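You operate a simulated robot arm through the tools that you are given. There is no shell and no other tool. Be economical: measure what you need, move in short steps, check, and stop when the job is done.

Carry out the task below with a simulated robot arm. There is one attempt and no reset: what you move stays moved.

TASK
Tidy up: biscuit on the plate, teal cup on the saucer, crumbs wiped.
Fine: The dark biscuit on the white plate, the cup on the teal saucer; use the orange cloth and put it back where it lay. The other cup and the pale biscuit stay where they are. What is to be rubbed or washed off counts as gone when no trace of it is left.

It is judged by the outcome, as a careful person would: the job done as asked, and still so three seconds after it is handed in. It fails if anything else is knocked over, pushed out of place, dropped, spilled or broken. Flat cloth is picked up by pressing the open fingertips on it (5 to 10 N) and closing them slowly along it; thin cloth reads only 2 to 8 mm in the jaws.

THE ROBOT
A 7-joint arm with a two-finger parallel gripper, fixed in place. Base frame: the origin is at the foot of the arm, x ahead of it, y to its left, z up; the work surface is at about z = 0. Readings come in m, degrees, newtons and seconds.
With the tool pointing down near the work surface it reaches from about 0.22 to 0.58 m from the base axis. Its first joint turns from -66.0 to 66.0 degrees. Payload 2.5 kg.
The TCP is the grasp point between the finger pads, 0.023 m short of the fingertips. In the tool frame z runs along the fingers and y along their closing line. Largest opening 0.094 m; finger width 0.038, thickness 0.01; the body of the gripper, 0.054 by 0.096 m, starts 0.039 m behind the TCP.
Orientation is that of the tool frame in the base frame, as [roll, pitch, yaw] about the fixed x, y, z axes, in that order (R = Rz(yaw) Ry(pitch) Rx(roll)). With the fingers straight down and closing along the base's y, the tool's x points along the base's -x, its y along +y and its z along -z.

THE INTERFACE
- The arm moves only by the tool nudge_tool. Its argument "motion" is a list of rows, each an object of numbers (a shift or turn left out is 0, a gripper value left out holds the last): "x", "y", "z": the shift along the tool's x, y, z in m; "rx", "ry", "rz": the turn, a rotation vector about the tool's x, y, z in degrees; "fingers": the gripper command, from -1 (shut) to 1 (fully open), values between in proportion. In form: [{"x": .., "y": .., "z": .., "rx": .., "ry": .., "rz": .., "fingers": ..}, ...]. A call has 1 to 20 rows; each row shifts and turns the commanded pose from where the row before left it, along the tool's axes as they then stand. A row lasts 0.2 s, in which the tool goes at most 0.05 m and 8.6 degrees; a call with a longer step from one row to the next is refused whole, and so is a gripper value outside its range. A pose out of reach is approached as far as the arm can. The call stops where the force on the tool passes 40 N (or 10 N more than at its start, if that is more) or the arm is blocked; 0.2 s more then pass. Each finger travels about 0.108 m/s and halts on what it meets, pressing with about 27 N; the grip force reading is that of the motor and also rises with nothing between the fingers. The clock runs only during rows and for 0.2 s after the last one: add rows that do not move to give the fingers time. It gives the time, the measured TCP pose, the force on the tool (base axes), the opening and the grip force at its end, in the units of the frame above (readings bear some noise), with the torque about the TCP (base axes, N m) and any sound that the robot's microphone picked up.
- Cameras (640 x 400 px; columns grow to the right, rows downward): "scene" is fixed at [0.1036, -0.4028, 0.5332]; the picture's right is [0.92, -0.38, 0.00], its down [-0.25, -0.61, -0.75] and it looks along [0.29, 0.69, -0.67] (base axes); focal length 316 px, centre (320, 200). "wrist" rides on the gripper at [0.086, 0.016, -0.074] in the tool frame; the picture's right is [-0.18, 0.98, 0.00], its down [-0.58, -0.11, -0.81] and it looks along [-0.79, -0.15, 0.59] (tool axes); focal length 243 px, centre (320, 200).
- get_image(camera): a new picture of that camera. No time passes.
- pixel_to_xyz(camera, pixels): for up to 12 pixels [column, row] of the newest picture of that camera ("zoom" is the newest enlarged one), the place [x, y, z] in the base frame of the surface seen there, good to about 0.002 m. No time passes.
- zoom(camera, box): a new picture of the part [left, top, right, bottom] of that camera's present view, enlarged. No time passes.
- hand_in(): hands the job in; it is judged then, once.

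Go step by step. Measure first, check grasps and placings, and put right what went wrong. The budget is 80 turns and 54 pictures, counting those below and the enlarged ones. Unless the task says otherwise, let go and move clear before handing in, and close with one line.

The tools are called after ">>>" by a JSON object that holds its "fn" and its "kwargs". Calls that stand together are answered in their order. nudge_tool: Moves the arm, as the interface text tells. Its arguments: {"type":"object","properties":{"motion":{"type":"array","items":{"type":"object","properties":{"x":{"type":"number"},"y":{"type":"number"},"z":{"type":"number"},"rx":{"type":"number"},"ry":{"type":"number"},"rz":{"type":"number"},"fingers":{"type":"number"}}}}},"required":["motion"]} The other tools are called the same way: get_image (camera) takes a picture; pixel_to_xyz (camera, pixels) gives the place of the surface under pixels of a picture; zoom (camera, box) takes an enlarged picture of a part of a camera's view; hand_in () hands the job in.

At the start:

```text
time_s: 0.0
tool_pos: [0.2364, 0.2439, 0.2567]
ee_rot: [179.9, 0.0, -180.0]
force: [0.5, 0.6, -0.9]
moment: [-0.01, -0.02, 0.01]
width: 0.0942
grasp_force: 0.1
```

scene: 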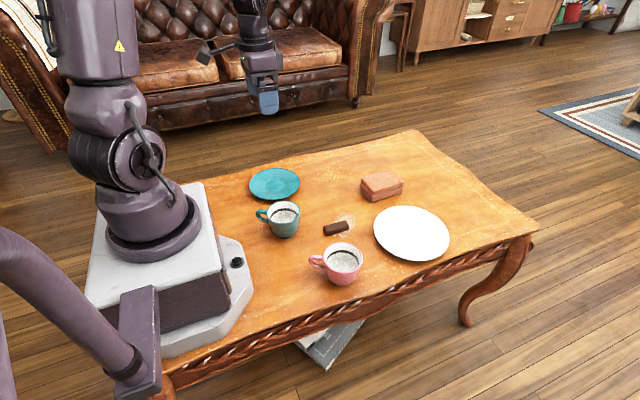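
wrist: 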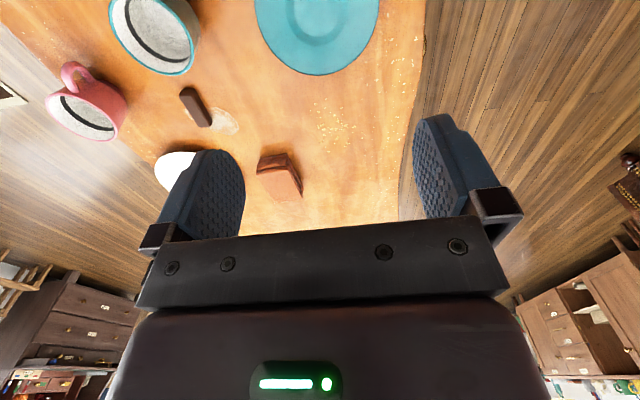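

The scene picture shows a teal cup at (284,220), a dark biscuit at (336,228), the plate at (411,233), the saucer at (274,184), and a brown block at (381,186) that may be the folded cloth. I'll zoom in to look closer.

>>> {"fn": "zoom", "kwargs": {"camera": "scene", "box": [240, 150, 400, 250]}}

>>> {"fn": "zoom", "kwargs": {"camera": "scene", "box": [300, 120, 540, 270]}}

```text
4.00 times, centred on (320, 200) of scene
```

zoom: 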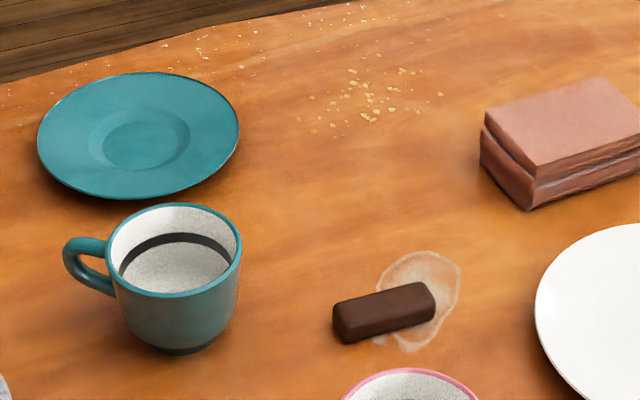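

```text
2.67 times, centred on (420, 195) of scene
```

zoom: 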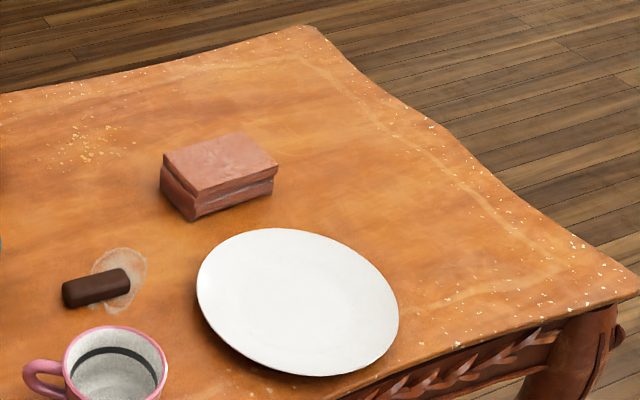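

The brown block looks like a folded cloth, crumbs lie near scene (330,174), and there is a pale smear by the biscuit at (345,222). I can't see the pale biscuit yet, so I'll measure these points.

>>> {"fn": "pixel_to_xyz", "kwargs": {"camera": "scene", "pixels": [[274, 184], [250, 184], [299, 182], [275, 171], [275, 199], [411, 233], [374, 233], [449, 240], [405, 207], [416, 261], [284, 205], [260, 214]]}}

>>> {"fn": "pixel_to_xyz", "kwargs": {"camera": "scene", "pixels": [[324, 228], [347, 222], [336, 226], [325, 234], [348, 228], [361, 178], [390, 170], [403, 181], [375, 192], [373, 202], [403, 190], [345, 223]]}}

>>> {"fn": "pixel_to_xyz", "kwargs": {"camera": "scene", "pixels": [[267, 206], [300, 208], [282, 201], [284, 223], [320, 236], [322, 258], [343, 245], [362, 262], [332, 178], [315, 176], [350, 173], [328, 167]]}}

>>> {"fn": "zoom", "kwargs": {"camera": "wrist", "box": [0, 0, 440, 275]}}

```text
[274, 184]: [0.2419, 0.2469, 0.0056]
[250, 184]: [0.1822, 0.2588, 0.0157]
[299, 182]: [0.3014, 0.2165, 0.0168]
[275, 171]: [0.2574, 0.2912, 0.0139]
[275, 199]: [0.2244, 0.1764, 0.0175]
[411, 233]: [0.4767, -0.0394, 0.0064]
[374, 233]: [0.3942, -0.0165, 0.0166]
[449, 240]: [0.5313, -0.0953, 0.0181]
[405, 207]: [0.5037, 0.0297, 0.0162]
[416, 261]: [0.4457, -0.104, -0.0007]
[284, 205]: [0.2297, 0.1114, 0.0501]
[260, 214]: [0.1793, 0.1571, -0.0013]
```

```text
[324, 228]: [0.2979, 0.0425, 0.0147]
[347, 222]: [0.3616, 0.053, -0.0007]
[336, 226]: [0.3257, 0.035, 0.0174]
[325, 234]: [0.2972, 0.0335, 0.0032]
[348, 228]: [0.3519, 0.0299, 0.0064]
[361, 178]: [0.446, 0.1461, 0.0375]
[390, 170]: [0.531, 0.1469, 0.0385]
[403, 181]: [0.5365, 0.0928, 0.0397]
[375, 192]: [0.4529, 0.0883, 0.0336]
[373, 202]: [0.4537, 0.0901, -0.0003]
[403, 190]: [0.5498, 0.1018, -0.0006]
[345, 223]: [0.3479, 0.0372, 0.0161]
```

```text
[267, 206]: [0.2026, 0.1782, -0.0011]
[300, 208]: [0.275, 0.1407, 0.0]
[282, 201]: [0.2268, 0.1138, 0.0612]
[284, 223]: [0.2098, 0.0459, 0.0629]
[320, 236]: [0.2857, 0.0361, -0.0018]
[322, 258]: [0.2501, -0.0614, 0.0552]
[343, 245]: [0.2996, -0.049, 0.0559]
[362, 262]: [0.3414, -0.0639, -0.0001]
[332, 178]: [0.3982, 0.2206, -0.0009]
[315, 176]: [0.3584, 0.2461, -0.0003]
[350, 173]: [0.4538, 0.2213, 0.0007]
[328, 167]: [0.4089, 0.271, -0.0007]
```

```text
1.45 times, centred on (220, 138) of wrist
```

zoom: 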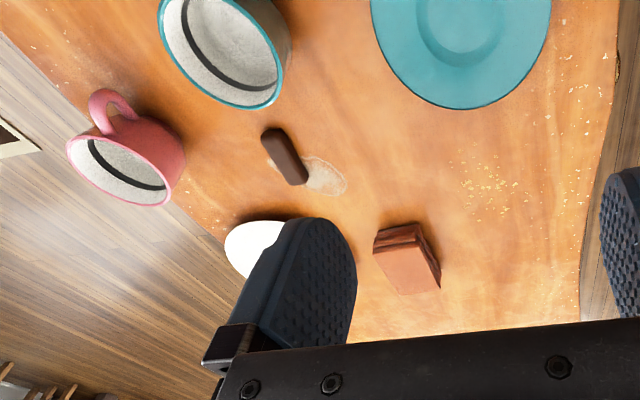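

The dark biscuit is centred near (0.325, 0.036), top z 0.017, with its long axis roughly along x. I'll move above it and look.

>>> {"fn": "nudge_tool", "kwargs": {"motion": [{"x": -0.018, "y": -0.0416}, {"x": -0.018, "y": -0.0416}, {"x": -0.018, "y": -0.0416}, {"x": -0.018, "y": -0.0416}, {"x": -0.018, "y": -0.0416}, {"z": 0.03, "rz": 5, "fingers": 0.1}, {"z": 0.03}, {"z": 0.03}, {"z": 0.03}, {}]}}

>>> {"fn": "get_image", "kwargs": {"camera": "wrist"}}

>>> {"fn": "get_image", "kwargs": {"camera": "scene"}}

```text
time_s: 2.2
tool_pos: [0.3257, 0.0351, 0.1365]
ee_rot: [-180.0, 0.1, 175.0]
force: [-0.3, 0.4, 0.3]
moment: [0.01, -0.02, 0.02]
width: 0.0517
grasp_force: 0.1
```

```text
48 pictures are left
```

wrist: 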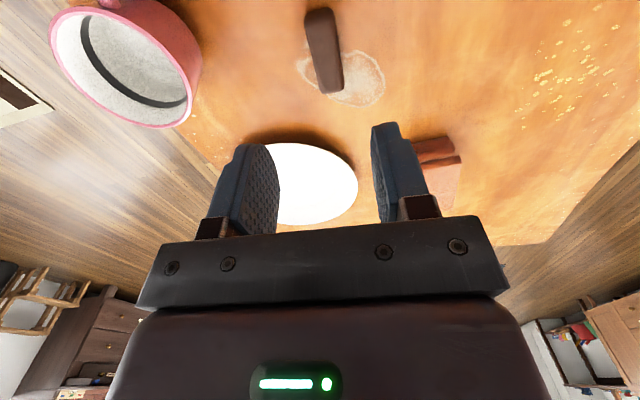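

```text
47 pictures are left
```

scene: 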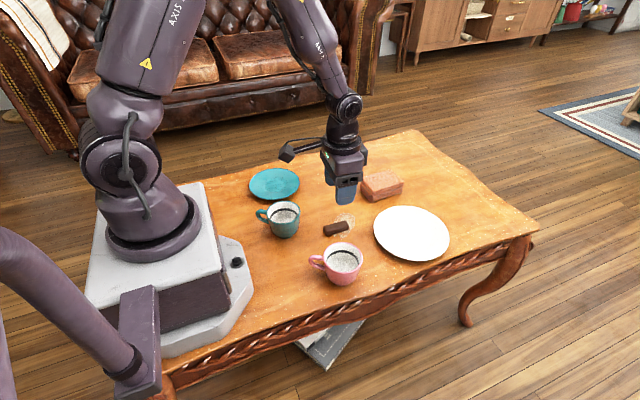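

In the wrist picture the biscuit spans (308,12) to (342,92). I'll measure its ends and sides.

>>> {"fn": "pixel_to_xyz", "kwargs": {"camera": "wrist", "pixels": [[319, 12], [311, 40], [335, 40], [324, 40], [318, 70], [339, 70], [330, 86], [382, 75], [300, 60], [130, 60], [190, 100], [78, 60]]}}

```text
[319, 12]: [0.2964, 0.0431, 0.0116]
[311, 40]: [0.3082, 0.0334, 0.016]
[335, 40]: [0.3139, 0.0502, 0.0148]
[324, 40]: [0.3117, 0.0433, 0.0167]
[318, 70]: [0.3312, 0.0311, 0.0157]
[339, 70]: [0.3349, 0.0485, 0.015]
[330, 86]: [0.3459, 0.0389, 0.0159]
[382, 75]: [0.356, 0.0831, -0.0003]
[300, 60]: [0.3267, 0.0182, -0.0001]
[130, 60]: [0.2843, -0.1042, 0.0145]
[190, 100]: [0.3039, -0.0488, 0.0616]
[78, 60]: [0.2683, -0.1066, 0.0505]
```

Biscuit centre is (0.323, 0.041) with the axis at about -5°, which matches the tool yaw. I'll descend and grip it.

>>> {"fn": "nudge_tool", "kwargs": {"motion": [{"x": 0.0035, "y": 0.006}, {"z": 0.03}, {"z": 0.03}, {"z": 0.03}, {"z": 0.0185}, {}, {"fingers": -0.2}, {"fingers": -0.5}, {"fingers": -0.8}, {"fingers": -0.8}, {}]}}

```text
time_s: 4.6
tool_pos: [0.3227, 0.0444, 0.0303]
ee_rot: [-179.9, 0.0, 175.0]
force: [-0.1, -0.2, 0.3]
moment: [0.02, -0.01, -0.02]
width: 0.0206
grasp_force: 26.4
```

Gripped, width 0.0206. I'll lift it and carry it over the plate centre near (0.472, -0.042).

>>> {"fn": "nudge_tool", "kwargs": {"motion": [{"z": -0.03}, {"z": -0.03}, {"z": -0.02}, {"x": -0.039, "y": -0.018}, {"x": -0.039, "y": -0.018}, {"x": -0.039, "y": -0.018}, {"x": -0.039, "y": -0.019}, {}, {}]}}

>>> {"fn": "get_image", "kwargs": {"camera": "scene"}}

```text
time_s: 6.6
tool_pos: [0.4744, -0.0449, 0.1066]
ee_rot: [180.0, 0.0, 175.1]
force: [0.7, -0.4, -0.6]
moment: [-0.02, -0.02, 0.04]
width: 0.0207
grasp_force: 27.2
```

```text
46 pictures are left
```

scene: 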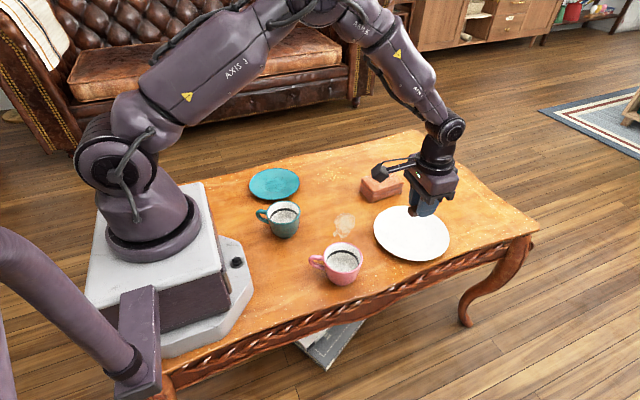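

The biscuit is held above the plate centre. I'll lower it and watch the force.

>>> {"fn": "nudge_tool", "kwargs": {"motion": [{"z": 0.03}, {"z": 0.025}, {"z": 0.008}, {"z": 0.003}, {}, {}]}}

```text
time_s: 8.0
tool_pos: [0.473, -0.0451, 0.0426]
ee_rot: [180.0, 0.0, 174.9]
force: [-0.4, 0.3, -0.6]
moment: [0.03, -0.02, 0.02]
width: 0.0206
grasp_force: 26.7
```

>>> {"fn": "nudge_tool", "kwargs": {"motion": [{"z": 0.002}, {"z": 0.002}, {}, {}]}}

```text
time_s: 9.0
tool_pos: [0.4739, -0.0447, 0.0391]
ee_rot: [180.0, 0.0, 175.0]
force: [0.5, -0.8, -0.4]
moment: [-0.01, -0.05, 0.01]
width: 0.021
grasp_force: 26.9
```

No contact yet at z 0.039, so I'll lower in 1 mm steps.

>>> {"fn": "nudge_tool", "kwargs": {"motion": [{"z": 0.001}, {"z": 0.001}, {}, {}]}}

```text
time_s: 10.0
tool_pos: [0.4725, -0.0439, 0.0362]
ee_rot: [180.0, -0.1, 175.0]
force: [0.7, -0.3, -1.5]
moment: [-0.01, -0.03, -0.03]
width: 0.0207
grasp_force: 27.0
```

>>> {"fn": "nudge_tool", "kwargs": {"motion": [{"z": 0.001}, {"z": 0.001}, {}, {}]}}

>>> {"fn": "zoom", "kwargs": {"camera": "scene", "box": [350, 170, 470, 270]}}

```text
time_s: 11.0
tool_pos: [0.4736, -0.045, 0.0362]
ee_rot: [179.9, 0.1, 175.0]
force: [-4.2, 0.6, 11.3]
moment: [0.03, 0.11, 0.01]
width: 0.0205
grasp_force: 27.0
```

```text
4.00 times, centred on (410, 220) of scene
```

zoom: 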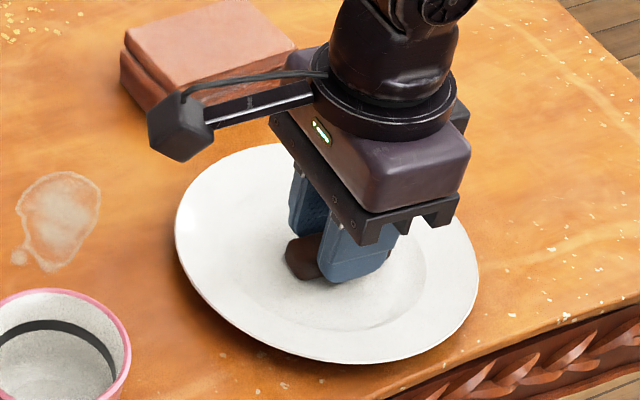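

The biscuit touches the plate (11 N). I'll ease off a little, release and rise.

>>> {"fn": "nudge_tool", "kwargs": {"motion": [{"z": -0.001}, {"fingers": -0.4}, {"fingers": -0.1}, {"fingers": 0.1}, {}, {"z": -0.02}, {"z": -0.04}, {"z": -0.05}, {"z": -0.05}, {}]}}

>>> {"fn": "get_image", "kwargs": {"camera": "scene"}}

```text
time_s: 13.2
tool_pos: [0.4713, -0.0424, 0.1975]
ee_rot: [180.0, 0.1, 175.0]
force: [-0.6, 0.4, 0.6]
moment: [0.01, -0.05, -0.02]
width: 0.0517
grasp_force: 0.0
```

```text
44 pictures are left
```

scene: 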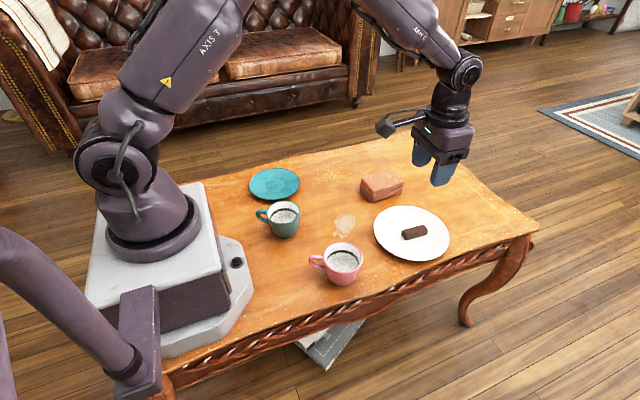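

The biscuit lies on the plate at (413,232). Next I'll measure the cup in detail.

>>> {"fn": "zoom", "kwargs": {"camera": "scene", "box": [244, 190, 308, 240]}}

```text
8.00 times, centred on (276, 215) of scene
```

zoom: 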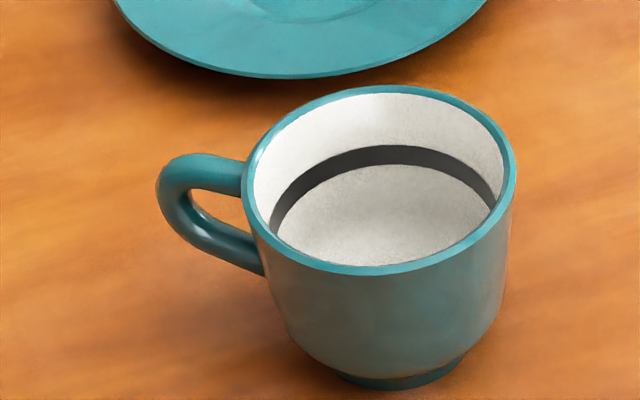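

>>> {"fn": "pixel_to_xyz", "kwargs": {"camera": "zoom", "pixels": [[385, 89], [377, 269], [247, 180], [510, 170], [290, 120], [480, 110], [290, 255], [480, 240], [385, 150], [385, 210], [168, 185], [400, 382]]}}

```text
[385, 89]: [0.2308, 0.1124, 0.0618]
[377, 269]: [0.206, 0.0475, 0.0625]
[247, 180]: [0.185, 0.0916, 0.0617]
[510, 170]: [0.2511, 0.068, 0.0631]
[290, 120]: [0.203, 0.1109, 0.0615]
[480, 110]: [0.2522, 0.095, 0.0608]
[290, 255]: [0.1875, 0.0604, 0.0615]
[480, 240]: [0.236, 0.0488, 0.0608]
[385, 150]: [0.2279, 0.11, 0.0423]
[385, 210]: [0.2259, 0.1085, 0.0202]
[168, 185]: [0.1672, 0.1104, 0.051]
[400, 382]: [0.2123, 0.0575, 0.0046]
```

The rim circle is centred near (0.2185, 0.080), radius about 0.035, with the handle toward 150°. I'll move above it at yaw 165 with the fingers fully open, then check the pose.

>>> {"fn": "nudge_tool", "kwargs": {"motion": [{"rz": 5, "fingers": 1}, {"rz": 5}, {"x": 0.03956, "y": 0.00766}, {"x": 0.03956, "y": 0.00766}, {"x": 0.03956, "y": 0.00766}, {"x": 0.03956, "y": 0.00766}, {"x": 0.03956, "y": 0.00766}, {"x": 0.03956, "y": 0.00766}, {"x": 0.03956, "y": 0.00766}, {"z": 0.035}, {"z": 0.03}, {}, {}]}}

>>> {"fn": "get_image", "kwargs": {"camera": "scene"}}

>>> {"fn": "get_image", "kwargs": {"camera": "wrist"}}

```text
time_s: 16.0
tool_pos: [0.2183, 0.0808, 0.1294]
ee_rot: [-180.0, 0.0, 165.0]
force: [0.3, 0.4, 1.1]
moment: [0.01, -0.03, -0.05]
width: 0.0941
grasp_force: 0.0
```

```text
42 pictures are left
```

scene: 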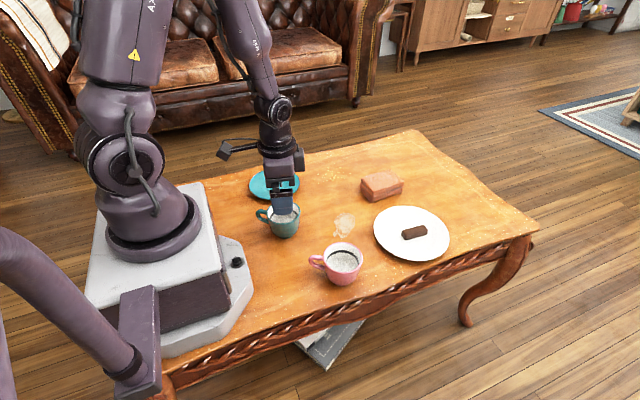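

```text
41 pictures are left
```

wrist: 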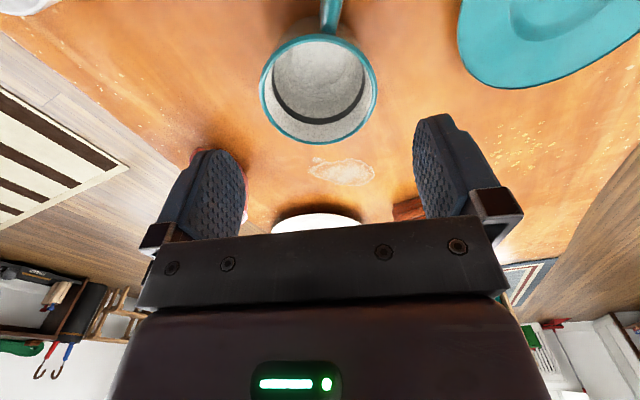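

>>> {"fn": "pixel_to_xyz", "kwargs": {"camera": "wrist", "pixels": [[263, 90], [375, 90], [318, 37], [319, 143], [280, 55], [358, 55], [280, 128], [360, 128], [500, 85], [565, 82], [540, 25], [325, 10]]}}

```text
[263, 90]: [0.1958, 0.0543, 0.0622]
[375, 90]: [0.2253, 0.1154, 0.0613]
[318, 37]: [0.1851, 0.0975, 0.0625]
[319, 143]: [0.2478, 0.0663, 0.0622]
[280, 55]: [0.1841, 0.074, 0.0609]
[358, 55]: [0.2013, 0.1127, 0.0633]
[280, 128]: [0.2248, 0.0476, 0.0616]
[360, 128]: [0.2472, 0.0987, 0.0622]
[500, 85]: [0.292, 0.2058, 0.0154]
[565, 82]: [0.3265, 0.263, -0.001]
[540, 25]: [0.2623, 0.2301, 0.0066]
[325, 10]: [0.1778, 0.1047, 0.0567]
```

Both views put the cup centre at about (0.217, 0.081), which the tool is already above. I'll descend to z 0.045 and close gently.

>>> {"fn": "nudge_tool", "kwargs": {"motion": [{"x": 0.001, "y": 0.0005, "z": 0.03}, {"z": 0.03}, {"z": 0.024}, {}, {"fingers": 0.8}, {"fingers": 0.65}, {"fingers": 0.5}, {"fingers": 0.4}, {"fingers": 0.3}, {"fingers": 0.2}, {}]}}

```text
time_s: 18.4
tool_pos: [0.2163, 0.0811, 0.0467]
ee_rot: [-179.9, 0.0, 165.0]
force: [0.0, -0.4, 0.2]
moment: [-0.03, -0.03, 0.01]
width: 0.0736
grasp_force: 27.1
```

The cup is held at 0.0736. I'll lift it 5 cm and take another look at the saucer.

>>> {"fn": "nudge_tool", "kwargs": {"motion": [{"z": -0.01}, {"z": -0.02}, {"z": -0.02}, {}]}}

>>> {"fn": "zoom", "kwargs": {"camera": "scene", "box": [228, 150, 324, 210]}}

```text
time_s: 19.4
tool_pos: [0.2177, 0.0814, 0.0974]
ee_rot: [180.0, 0.0, 165.1]
force: [-0.2, 0.3, -1.6]
moment: [0.01, -0.02, 0.0]
width: 0.0736
grasp_force: 26.7
```

```text
6.67 times, centred on (276, 180) of scene
```

zoom: 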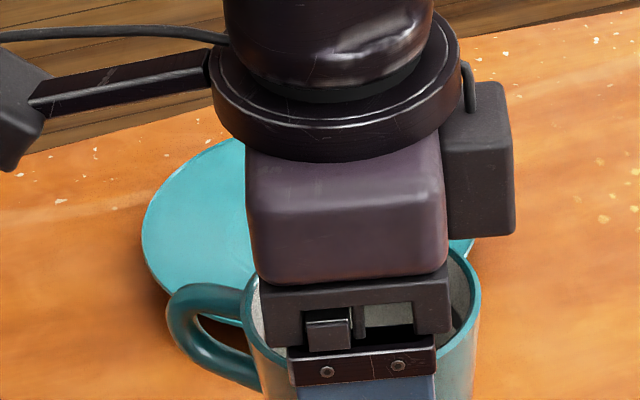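

The arm hides the saucer from the scene camera. I'll shift the cup aside at a safe height so I can measure the saucer centre.

>>> {"fn": "nudge_tool", "kwargs": {"motion": [{"z": -0.02}, {"x": -0.03, "z": -0.01}, {"x": -0.035}, {"x": -0.035}, {}]}}

>>> {"fn": "zoom", "kwargs": {"camera": "scene", "box": [228, 150, 324, 210]}}

```text
time_s: 20.6
tool_pos: [0.3119, 0.0562, 0.1297]
ee_rot: [-179.9, 0.0, 165.1]
force: [-0.3, 0.1, -1.3]
moment: [-0.03, -0.02, 0.01]
width: 0.0735
grasp_force: 27.0
```

```text
6.67 times, centred on (276, 180) of scene
```

zoom: 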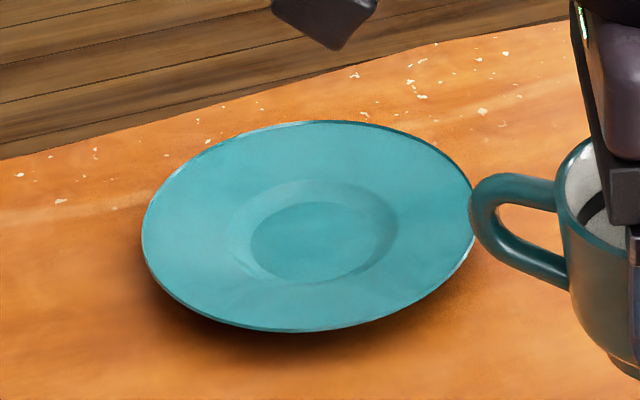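

>>> {"fn": "pixel_to_xyz", "kwargs": {"camera": "zoom", "pixels": [[145, 225], [470, 225], [310, 124], [310, 328], [180, 165], [430, 290], [440, 160], [190, 295], [317, 242], [253, 238], [378, 242], [323, 203]]}}

```text
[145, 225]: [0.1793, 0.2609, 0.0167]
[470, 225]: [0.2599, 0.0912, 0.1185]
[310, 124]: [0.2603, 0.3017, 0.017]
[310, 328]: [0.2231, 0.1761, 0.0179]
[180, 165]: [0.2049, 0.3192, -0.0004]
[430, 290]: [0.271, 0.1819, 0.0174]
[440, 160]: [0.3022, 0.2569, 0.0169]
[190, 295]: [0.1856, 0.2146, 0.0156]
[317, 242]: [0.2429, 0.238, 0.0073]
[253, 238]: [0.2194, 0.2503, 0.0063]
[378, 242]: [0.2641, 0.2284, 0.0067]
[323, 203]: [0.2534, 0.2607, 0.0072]
```

Saucer centre is (0.2425, 0.238) with the well at z about 0.0065. I'll carry the cup over and lower it to just above.

>>> {"fn": "nudge_tool", "kwargs": {"motion": [{"x": 0.0231, "y": 0.0316}, {"x": 0.0231, "y": 0.0316}, {"x": 0.0231, "y": 0.0316}, {"x": 0.0231, "y": 0.0316}, {"x": 0.0231, "y": 0.0316}, {}, {"z": 0.03}, {"z": 0.025}, {"z": 0.01}, {}, {}]}}

>>> {"fn": "zoom", "kwargs": {"camera": "scene", "box": [228, 150, 324, 210]}}

```text
time_s: 23.0
tool_pos: [0.2459, 0.2379, 0.0619]
ee_rot: [-179.9, 0.0, 164.9]
force: [0.4, 0.1, -1.9]
moment: [-0.02, 0.02, 0.01]
width: 0.0735
grasp_force: 27.0
```

```text
6.67 times, centred on (276, 180) of scene
```

zoom: 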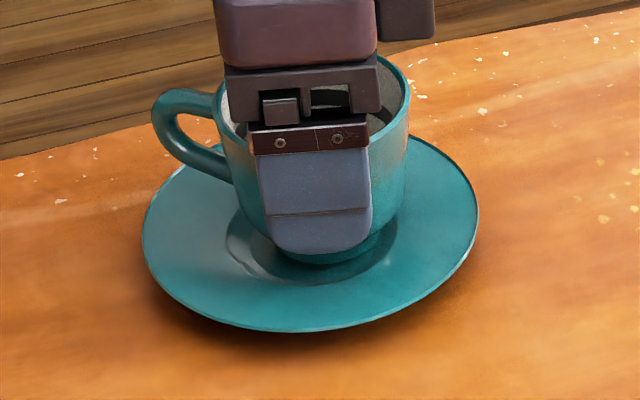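

It is nearly centred; x reads about 2–3 mm too far, so I'll shift slightly and lower in small steps.

>>> {"fn": "nudge_tool", "kwargs": {"motion": [{"x": 0.002}, {"z": 0.003}, {"z": 0.002}, {"z": 0.001}, {}, {}]}}

```text
time_s: 24.4
tool_pos: [0.2418, 0.2392, 0.0554]
ee_rot: [180.0, 0.0, 165.0]
force: [0.3, 0.2, -1.6]
moment: [-0.01, -0.01, 0.07]
width: 0.0734
grasp_force: 27.2
```

>>> {"fn": "nudge_tool", "kwargs": {"motion": [{"z": 0.001}, {"z": 0.001}, {}, {}]}}

```text
time_s: 25.4
tool_pos: [0.2422, 0.2384, 0.0544]
ee_rot: [179.9, 0.0, 165.0]
force: [-4.2, -1.5, 15.4]
moment: [0.06, 0.15, 0.03]
width: 0.0731
grasp_force: 27.3
```

Contact at 15 N. I'll back off a little, open and rise.

>>> {"fn": "nudge_tool", "kwargs": {"motion": [{"z": -0.0012}, {}, {"fingers": 0.65}, {"fingers": 0.8}, {"fingers": 1}, {}, {"z": -0.02}, {"z": -0.04}, {"z": -0.05}, {"z": -0.03}, {}]}}

>>> {"fn": "get_image", "kwargs": {"camera": "wrist"}}

>>> {"fn": "get_image", "kwargs": {"camera": "scene"}}

```text
time_s: 27.8
tool_pos: [0.2423, 0.2393, 0.194]
ee_rot: [179.9, 0.1, 165.0]
force: [0.3, -0.2, -1.3]
moment: [0.01, -0.03, -0.02]
width: 0.0941
grasp_force: 0.0
```

```text
37 pictures are left
```

wrist: 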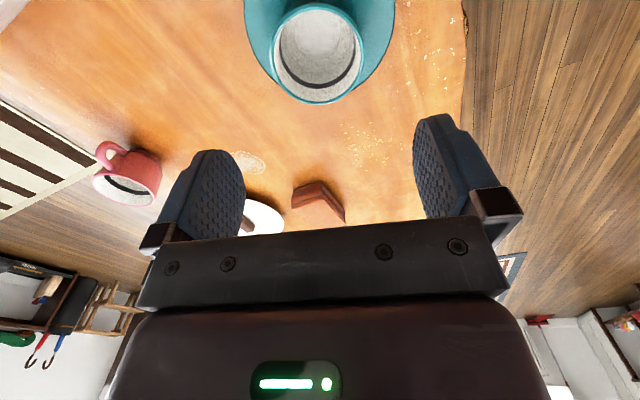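

```text
36 pictures are left
```

scene: 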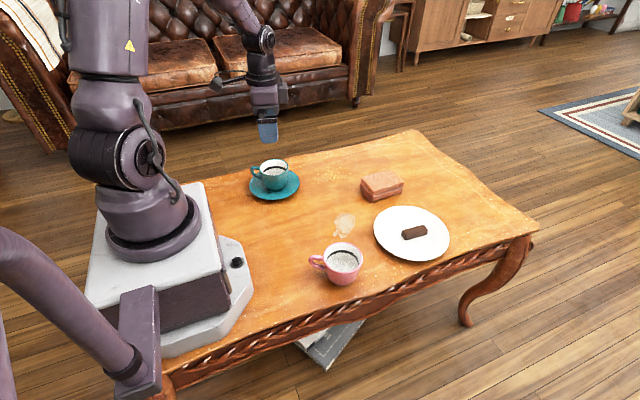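

The cup stands on the saucer. Now I'll zoom in on the block and the table around it to identify the cloth.

>>> {"fn": "zoom", "kwargs": {"camera": "scene", "box": [344, 155, 424, 205]}}

>>> {"fn": "zoom", "kwargs": {"camera": "scene", "box": [296, 150, 376, 200]}}

>>> {"fn": "zoom", "kwargs": {"camera": "scene", "box": [200, 180, 380, 340]}}

```text
8.00 times, centred on (384, 180) of scene
```

zoom: 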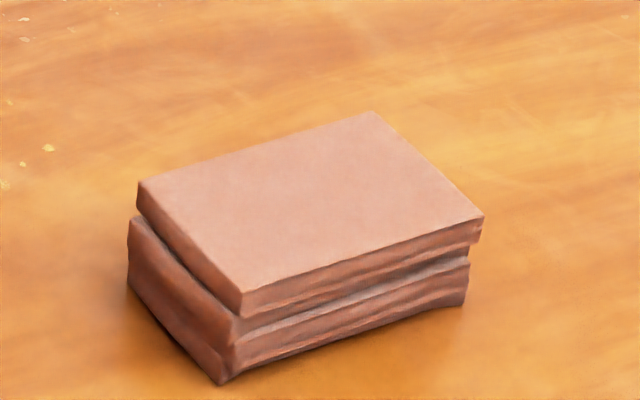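

```text
8.00 times, centred on (336, 175) of scene
```

zoom: 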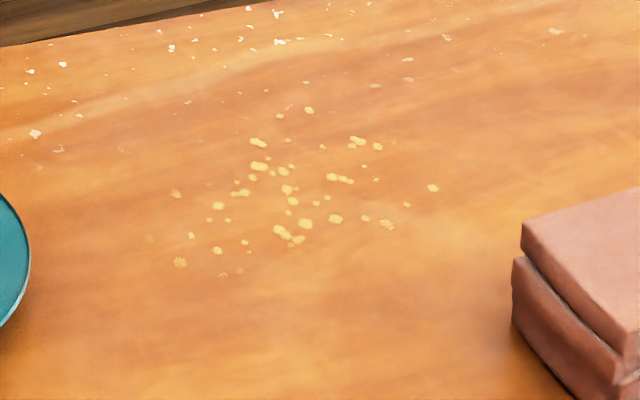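

```text
2.50 times, centred on (290, 260) of scene
```

zoom: 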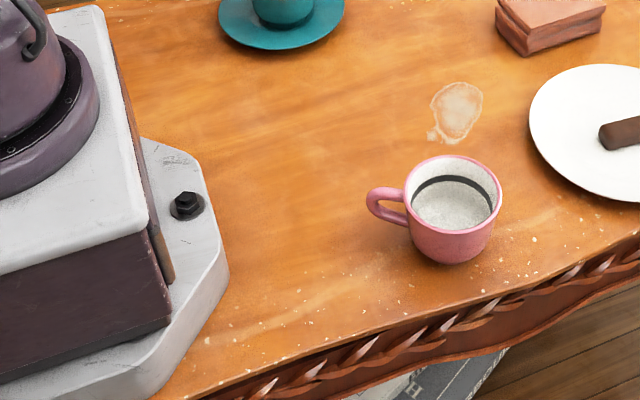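

The brick-like block is the folded cloth, centred near (0.4915, 0.1185) with its top at 0.038. The crumbs are flat yellow specks over about x 0.355–0.455, y 0.20–0.29. I'll move above the cloth at yaw 183 and check.

>>> {"fn": "nudge_tool", "kwargs": {"motion": [{"rz": -6}, {"rz": -6}, {"rz": -6}, {"x": -0.03463, "y": -0.01897}, {"x": -0.03463, "y": -0.01897}, {"x": -0.03463, "y": -0.01897}, {"x": -0.03463, "y": -0.01897}, {"x": -0.03463, "y": -0.01897}, {"x": -0.03463, "y": -0.01897}, {"x": -0.03463, "y": -0.01897}, {"z": 0.03}, {"z": 0.03}, {}, {}]}}

>>> {"fn": "get_image", "kwargs": {"camera": "wrist"}}

>>> {"fn": "pixel_to_xyz", "kwargs": {"camera": "scene", "pixels": [[362, 178], [390, 170], [403, 181.5], [374.5, 190.5], [361, 186], [371.5, 202], [402, 191], [382, 172.5], [389, 186], [326, 164], [334, 163], [318, 174]]}}

```text
time_s: 30.8
tool_pos: [0.4909, 0.1181, 0.1347]
ee_rot: [180.0, 0.0, -177.0]
force: [0.1, 0.3, -0.3]
moment: [-0.01, 0.0, 0.03]
width: 0.0939
grasp_force: 0.0
```

```text
32 pictures are left
```

wrist: 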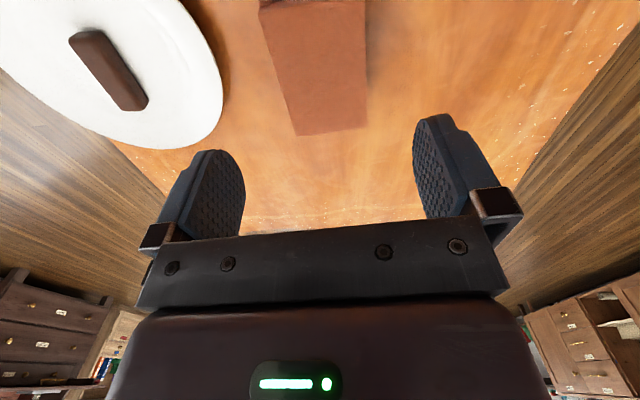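

```text
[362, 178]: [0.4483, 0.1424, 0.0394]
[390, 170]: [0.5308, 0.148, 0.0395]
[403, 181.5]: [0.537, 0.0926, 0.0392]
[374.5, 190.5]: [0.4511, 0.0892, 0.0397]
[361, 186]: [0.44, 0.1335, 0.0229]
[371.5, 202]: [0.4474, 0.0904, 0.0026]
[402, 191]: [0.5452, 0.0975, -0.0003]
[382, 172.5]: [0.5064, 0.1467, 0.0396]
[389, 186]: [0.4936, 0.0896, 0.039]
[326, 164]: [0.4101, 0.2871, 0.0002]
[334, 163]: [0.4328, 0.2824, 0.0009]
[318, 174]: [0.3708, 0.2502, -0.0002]
```

>>> {"fn": "pixel_to_xyz", "kwargs": {"camera": "wrist", "pixels": [[262, 12], [362, 12], [275, 60], [362, 60], [290, 115], [364, 115], [297, 133], [366, 126], [330, 60], [330, 130], [285, 115], [372, 100]]}}

```text
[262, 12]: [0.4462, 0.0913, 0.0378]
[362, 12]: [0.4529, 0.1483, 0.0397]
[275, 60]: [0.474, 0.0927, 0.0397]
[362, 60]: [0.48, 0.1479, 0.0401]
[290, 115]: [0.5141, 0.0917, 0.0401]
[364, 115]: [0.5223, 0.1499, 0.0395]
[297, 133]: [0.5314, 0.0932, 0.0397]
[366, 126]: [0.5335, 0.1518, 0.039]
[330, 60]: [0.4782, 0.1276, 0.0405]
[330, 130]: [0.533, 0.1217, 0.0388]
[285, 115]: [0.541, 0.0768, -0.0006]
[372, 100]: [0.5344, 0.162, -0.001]
```

The cloth spans y 0.092–0.150 and x 0.447–0.535, rotated about +2°. I'll shift 2 mm, descend to z 0.033 and close slowly.

>>> {"fn": "nudge_tool", "kwargs": {"motion": [{"y": 0.002, "z": 0.03}, {"z": 0.03}, {"z": 0.03}, {"z": 0.011}, {}, {"fingers": 0.7}, {"fingers": 0.5}, {"fingers": 0.3}, {"fingers": 0.15}, {"fingers": 0}, {}, {}]}}

>>> {"fn": "zoom", "kwargs": {"camera": "scene", "box": [344, 145, 440, 205]}}

```text
time_s: 33.4
tool_pos: [0.4909, 0.1176, 0.0322]
ee_rot: [180.0, 0.0, -177.0]
force: [0.8, 0.2, 0.5]
moment: [0.02, -0.04, 0.04]
width: 0.0614
grasp_force: 26.6
```

```text
6.67 times, centred on (392, 175) of scene
```

zoom: 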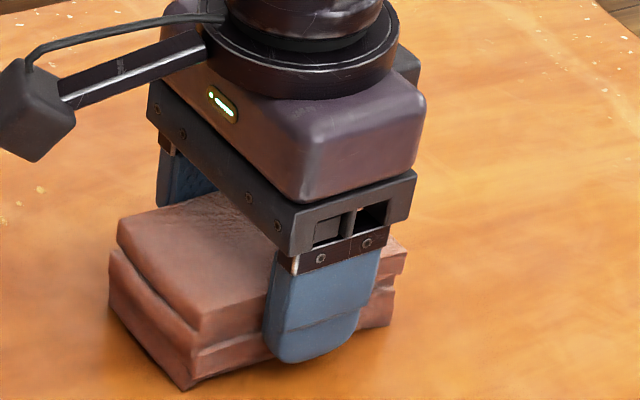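

The cloth is gripped at 0.0614. I'll lift it 4 cm, move toward the crumbs at about (0.42, 0.215), and look at how it hangs.

>>> {"fn": "nudge_tool", "kwargs": {"motion": [{"z": -0.01}, {"z": -0.015}, {"z": -0.015}, {"x": 0.022, "y": 0.0329}, {"x": 0.022, "y": 0.0329}, {"x": 0.0219, "y": 0.0328}, {}, {}]}}

>>> {"fn": "zoom", "kwargs": {"camera": "scene", "box": [296, 125, 416, 200]}}

```text
time_s: 35.2
tool_pos: [0.4202, 0.2144, 0.0737]
ee_rot: [180.0, -0.1, -177.2]
force: [0.4, -0.1, -0.6]
moment: [0.01, 0.02, -0.02]
width: 0.061
grasp_force: 26.6
```

```text
5.33 times, centred on (356, 162) of scene
```

zoom: 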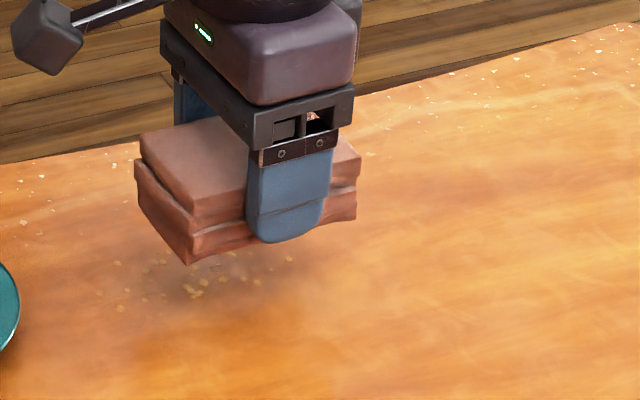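

The cloth is held level as a firm block. I'll lower it until it presses on the table.

>>> {"fn": "nudge_tool", "kwargs": {"motion": [{"z": 0.025}, {"z": 0.012}, {"z": 0.003}, {"z": 0.001}, {}, {}]}}

```text
time_s: 36.6
tool_pos: [0.4205, 0.2146, 0.034]
ee_rot: [180.0, 0.1, -177.0]
force: [0.1, -0.6, 0.6]
moment: [0.04, -0.01, -0.03]
width: 0.0617
grasp_force: 27.2
```

>>> {"fn": "nudge_tool", "kwargs": {"motion": [{"z": 0.001}, {"z": 0.001}, {}, {}]}}

```text
time_s: 37.6
tool_pos: [0.4197, 0.2148, 0.0312]
ee_rot: [-179.9, 0.1, -177.1]
force: [-6.1, -4.8, 22.2]
moment: [-0.16, 0.36, -0.01]
width: 0.0613
grasp_force: 27.1
```

Contact at 22 N. I'll ease off a little and make wiping strokes along x over the near part of the crumbs.

>>> {"fn": "nudge_tool", "kwargs": {"motion": [{"z": -0.0007, "x": -0.01}, {"x": -0.015}, {"x": -0.015}, {"x": 0.015}, {"x": 0.015}, {"x": 0.015}, {"x": 0.015}, {"x": 0.015}, {"x": 0.015}, {"y": 0.015}, {"y": 0.01}, {"x": -0.015}, {"x": -0.015}, {"x": -0.015}, {"x": -0.015}, {"x": -0.015}, {"x": -0.01}, {}]}}

```text
time_s: 41.4
tool_pos: [0.454, 0.2401, 0.0319]
ee_rot: [-179.9, 0.1, -176.9]
force: [0.3, -0.3, -0.7]
moment: [-0.02, 0.0, 0.0]
width: 0.0613
grasp_force: 26.7
```

The force has dropped to zero at the right-hand end. I'll press another 1 mm and check.

>>> {"fn": "nudge_tool", "kwargs": {"motion": [{"z": 0.0008}, {"x": 0.01}, {}]}}

```text
time_s: 42.2
tool_pos: [0.4413, 0.2393, 0.0318]
ee_rot: [180.0, 0.0, -176.9]
force: [0.2, -0.3, 0.7]
moment: [-0.01, -0.05, 0.0]
width: 0.0613
grasp_force: 27.0
```

>>> {"fn": "nudge_tool", "kwargs": {"motion": [{"z": 0.0008}, {"x": 0.01}, {}]}}

```text
time_s: 43.0
tool_pos: [0.4342, 0.2396, 0.0308]
ee_rot: [180.0, 0.1, -177.0]
force: [3.6, 0.2, 4.8]
moment: [-0.06, 0.19, 0.02]
width: 0.0612
grasp_force: 26.7
```

About 5 N now. I'll press a bit more and continue the strokes over the middle and far rows.

>>> {"fn": "nudge_tool", "kwargs": {"motion": [{"z": 0.0006, "x": 0.01}, {"x": 0.015}, {"x": 0.015}, {"x": 0.015}, {"x": 0.013}, {"x": -0.015}, {"x": -0.015}, {"x": -0.015}, {"x": -0.015}, {"x": -0.015}, {"x": -0.015}, {"y": 0.012}, {"y": 0.012}, {"x": 0.015}, {"x": 0.015}, {"x": 0.015}, {"x": 0.015}, {"x": 0.015}, {"x": 0.015}, {}]}}

```text
time_s: 47.2
tool_pos: [0.3637, 0.261, 0.0305]
ee_rot: [-179.9, 0.0, -177.0]
force: [-0.4, -0.6, -0.6]
moment: [-0.02, -0.03, 0.03]
width: 0.0611
grasp_force: 27.1
```

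I'll lift the cloth and move aside toward its home place to inspect the result.

>>> {"fn": "nudge_tool", "kwargs": {"motion": [{"z": -0.02}, {"z": -0.03}, {"z": -0.03}, {"x": -0.04, "y": -0.03}, {"x": -0.04, "y": -0.03}, {"x": -0.04, "y": -0.03}, {}]}}

>>> {"fn": "zoom", "kwargs": {"camera": "scene", "box": [296, 140, 392, 200]}}

```text
time_s: 48.8
tool_pos: [0.4942, 0.1769, 0.1081]
ee_rot: [180.0, 0.0, -176.9]
force: [0.6, -0.3, 0.0]
moment: [0.01, 0.01, 0.01]
width: 0.0612
grasp_force: 26.9
```

```text
6.67 times, centred on (344, 170) of scene
```

zoom: 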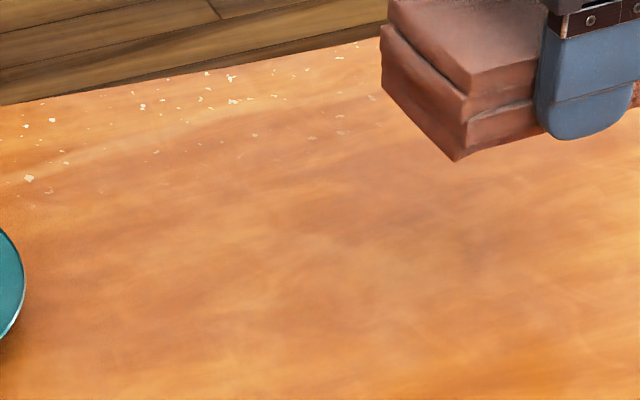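

The yellow crumbs appear gone, leaving only the white paint flecks along the table edge that were there before. I'll zoom closer for traces.

>>> {"fn": "zoom", "kwargs": {"camera": "scene", "box": [310, 155, 358, 190]}}

>>> {"fn": "zoom", "kwargs": {"camera": "scene", "box": [316, 200, 372, 235]}}

```text
11.43 times, centred on (334, 172) of scene
```

zoom: 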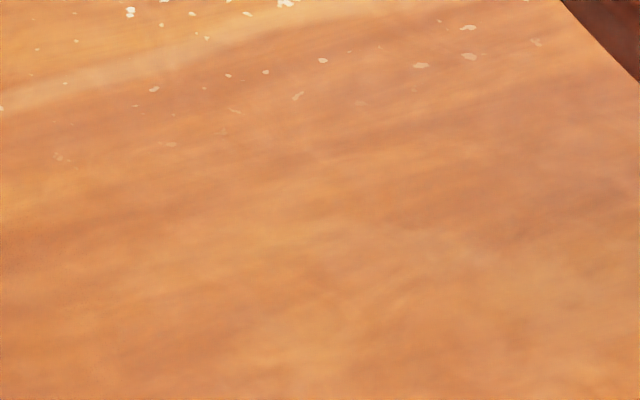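

```text
11.43 times, centred on (344, 218) of scene
```

zoom: 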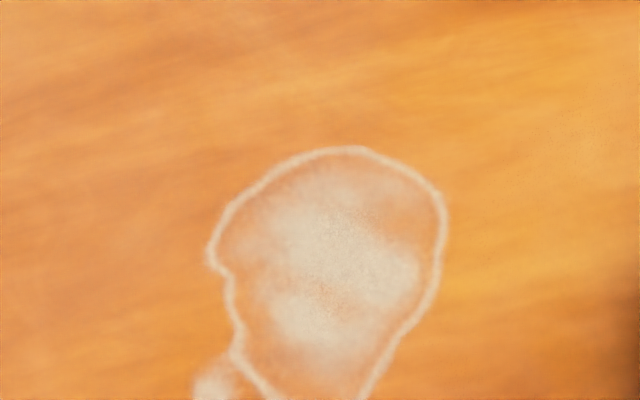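

No crumb trace is left. The pale dried ring at (345,222) isn't part of the request, so I'll leave it. I'll bring the cloth back over its home spot and check its offset in the grip.

>>> {"fn": "nudge_tool", "kwargs": {"motion": [{"x": 0.0011, "y": -0.03}, {"y": -0.0276}, {"z": 0.02}, {"z": 0.02}, {"z": 0.02}, {}, {}]}}

>>> {"fn": "zoom", "kwargs": {"camera": "scene", "box": [344, 145, 440, 205]}}

```text
time_s: 50.4
tool_pos: [0.493, 0.1199, 0.0475]
ee_rot: [-180.0, 0.0, -176.9]
force: [0.4, 0.0, -0.7]
moment: [0.01, 0.01, -0.02]
width: 0.0611
grasp_force: 27.0
```

```text
6.67 times, centred on (392, 175) of scene
```

zoom: 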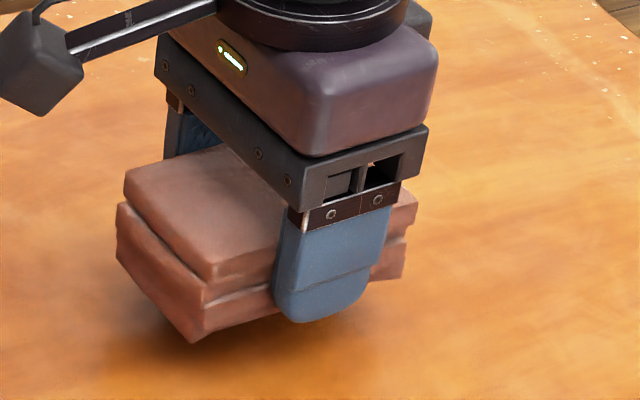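

The cloth sits almost as before in the grip, slipped up a few mm. I'll lower it until it touches.

>>> {"fn": "nudge_tool", "kwargs": {"motion": [{"z": 0.01}, {"z": 0.004}, {"z": 0.0015}, {}, {}]}}

```text
time_s: 51.6
tool_pos: [0.4924, 0.118, 0.0349]
ee_rot: [180.0, 0.0, -177.0]
force: [0.6, -0.8, 0.4]
moment: [-0.03, 0.01, 0.01]
width: 0.0612
grasp_force: 26.7
```

>>> {"fn": "nudge_tool", "kwargs": {"motion": [{"z": 0.001}, {"z": 0.001}, {"z": 0.001}, {}, {}]}}

>>> {"fn": "zoom", "kwargs": {"camera": "scene", "box": [344, 145, 440, 205]}}

```text
time_s: 52.8
tool_pos: [0.4925, 0.1207, 0.0322]
ee_rot: [-180.0, 0.0, -176.9]
force: [-0.2, -0.3, 0.1]
moment: [-0.03, -0.02, 0.02]
width: 0.0612
grasp_force: 26.7
```

```text
6.67 times, centred on (392, 175) of scene
```

zoom: 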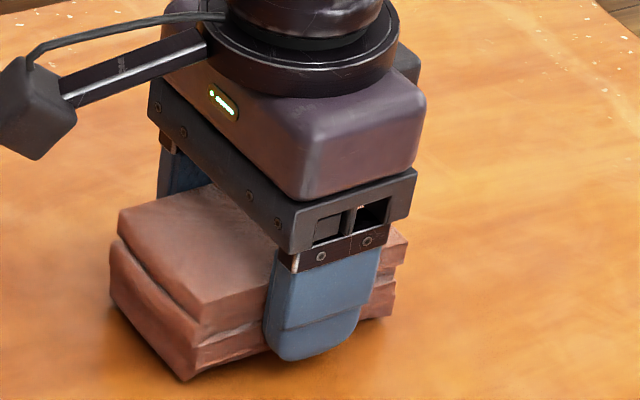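

The gripper is back in its original place, with the cloth about 1–2 mm above the table. I'll lower until it touches.

>>> {"fn": "nudge_tool", "kwargs": {"motion": [{"z": 0.001}, {"z": 0.001}, {}, {}]}}

```text
time_s: 53.8
tool_pos: [0.4914, 0.1186, 0.0289]
ee_rot: [-179.9, 0.0, -177.1]
force: [0.2, -0.1, -0.6]
moment: [0.03, -0.03, 0.01]
width: 0.0611
grasp_force: 27.0
```

>>> {"fn": "nudge_tool", "kwargs": {"motion": [{"z": 0.001}, {}, {}]}}

```text
time_s: 54.6
tool_pos: [0.4918, 0.1202, 0.0289]
ee_rot: [-180.0, 0.0, -177.0]
force: [-0.2, -0.2, -0.4]
moment: [0.01, 0.01, 0.0]
width: 0.0613
grasp_force: 26.8
```

>>> {"fn": "nudge_tool", "kwargs": {"motion": [{"z": 0.001}, {}, {}]}}

>>> {"fn": "zoom", "kwargs": {"camera": "scene", "box": [344, 145, 440, 205]}}

```text
time_s: 55.4
tool_pos: [0.4931, 0.1194, 0.0289]
ee_rot: [-180.0, 0.1, -177.0]
force: [-3.1, 0.0, 15.1]
moment: [-0.01, 0.89, 0.01]
width: 0.0613
grasp_force: 27.2
```

```text
6.67 times, centred on (392, 175) of scene
```

zoom: 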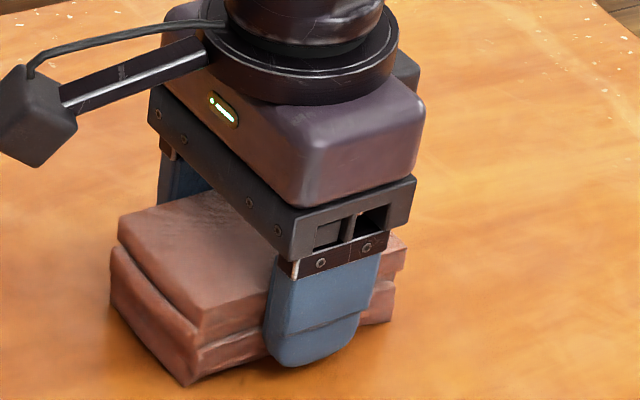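

The cloth touches at one end, so it is slightly tilted in the grip. I'll release slowly so it settles, then rise and move clear.

>>> {"fn": "nudge_tool", "kwargs": {"motion": [{"z": -0.0005, "fingers": 0.35}, {"fingers": 0.42}, {"fingers": 0.5}, {"fingers": 0.7}, {"fingers": 1}, {}, {"z": -0.02}, {"z": -0.04}, {"z": -0.05}, {"z": -0.05}, {"z": -0.03, "x": 0.04}, {"x": 0.05}, {"x": 0.05}, {"x": 0.05}, {}, {}]}}

>>> {"fn": "get_image", "kwargs": {"camera": "scene"}}

>>> {"fn": "zoom", "kwargs": {"camera": "scene", "box": [344, 155, 424, 205]}}

```text
time_s: 58.8
tool_pos: [0.3, 0.1083, 0.2183]
ee_rot: [179.9, 0.1, -177.1]
force: [0.2, -0.2, -1.0]
moment: [-0.01, 0.0, 0.0]
width: 0.0941
grasp_force: 0.0
```

```text
23 pictures are left
```

scene: 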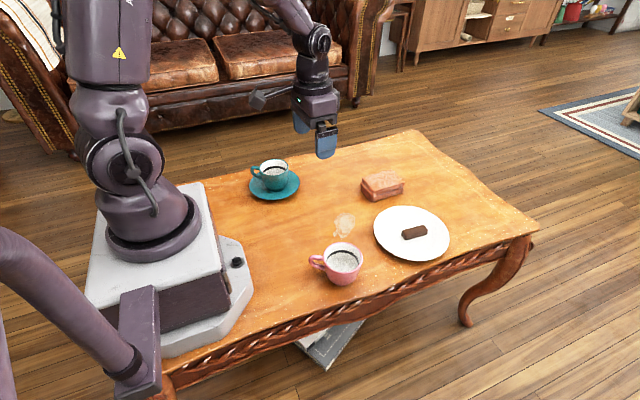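

```text
8.00 times, centred on (384, 180) of scene
```

zoom: 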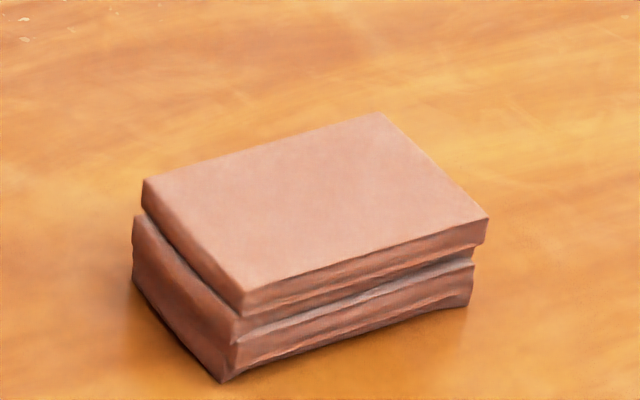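

The cloth lies within about 1 mm of its original place. One last check of the crumb area, the cup and the saucer.

>>> {"fn": "zoom", "kwargs": {"camera": "scene", "box": [240, 150, 368, 230]}}

>>> {"fn": "zoom", "kwargs": {"camera": "wrist", "box": [160, 0, 640, 240]}}

```text
5.00 times, centred on (304, 190) of scene
```

zoom: 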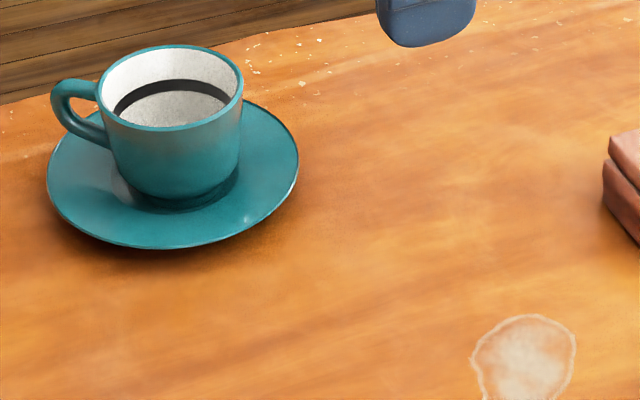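

```text
1.33 times, centred on (400, 120) of wrist
```

zoom: 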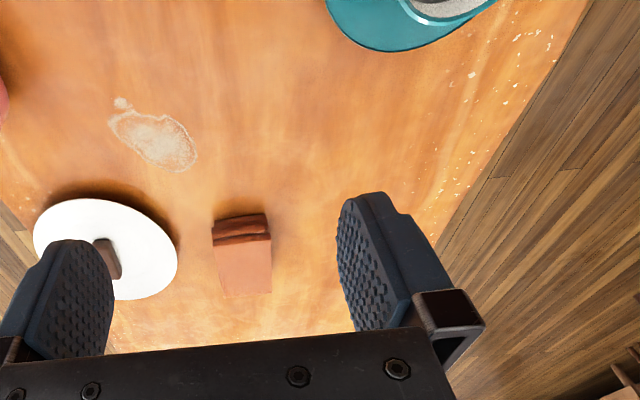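

The biscuit is on the plate, the cup on the saucer, no yellow crumbs are left, the cloth is back, and the arm is clear. I'm handing in.

>>> {"fn": "hand_in", "kwargs": {}}

```text
The job is handed in.
```

The dark biscuit is on the white plate, the teal cup is on its saucer, and the crumbs are wiped with no trace left. The cloth is back within about 1 mm of where it lay. I left the pale dried ring where the biscuit had been, since you didn't ask for it, and I never saw the pale biscuit in any picture.
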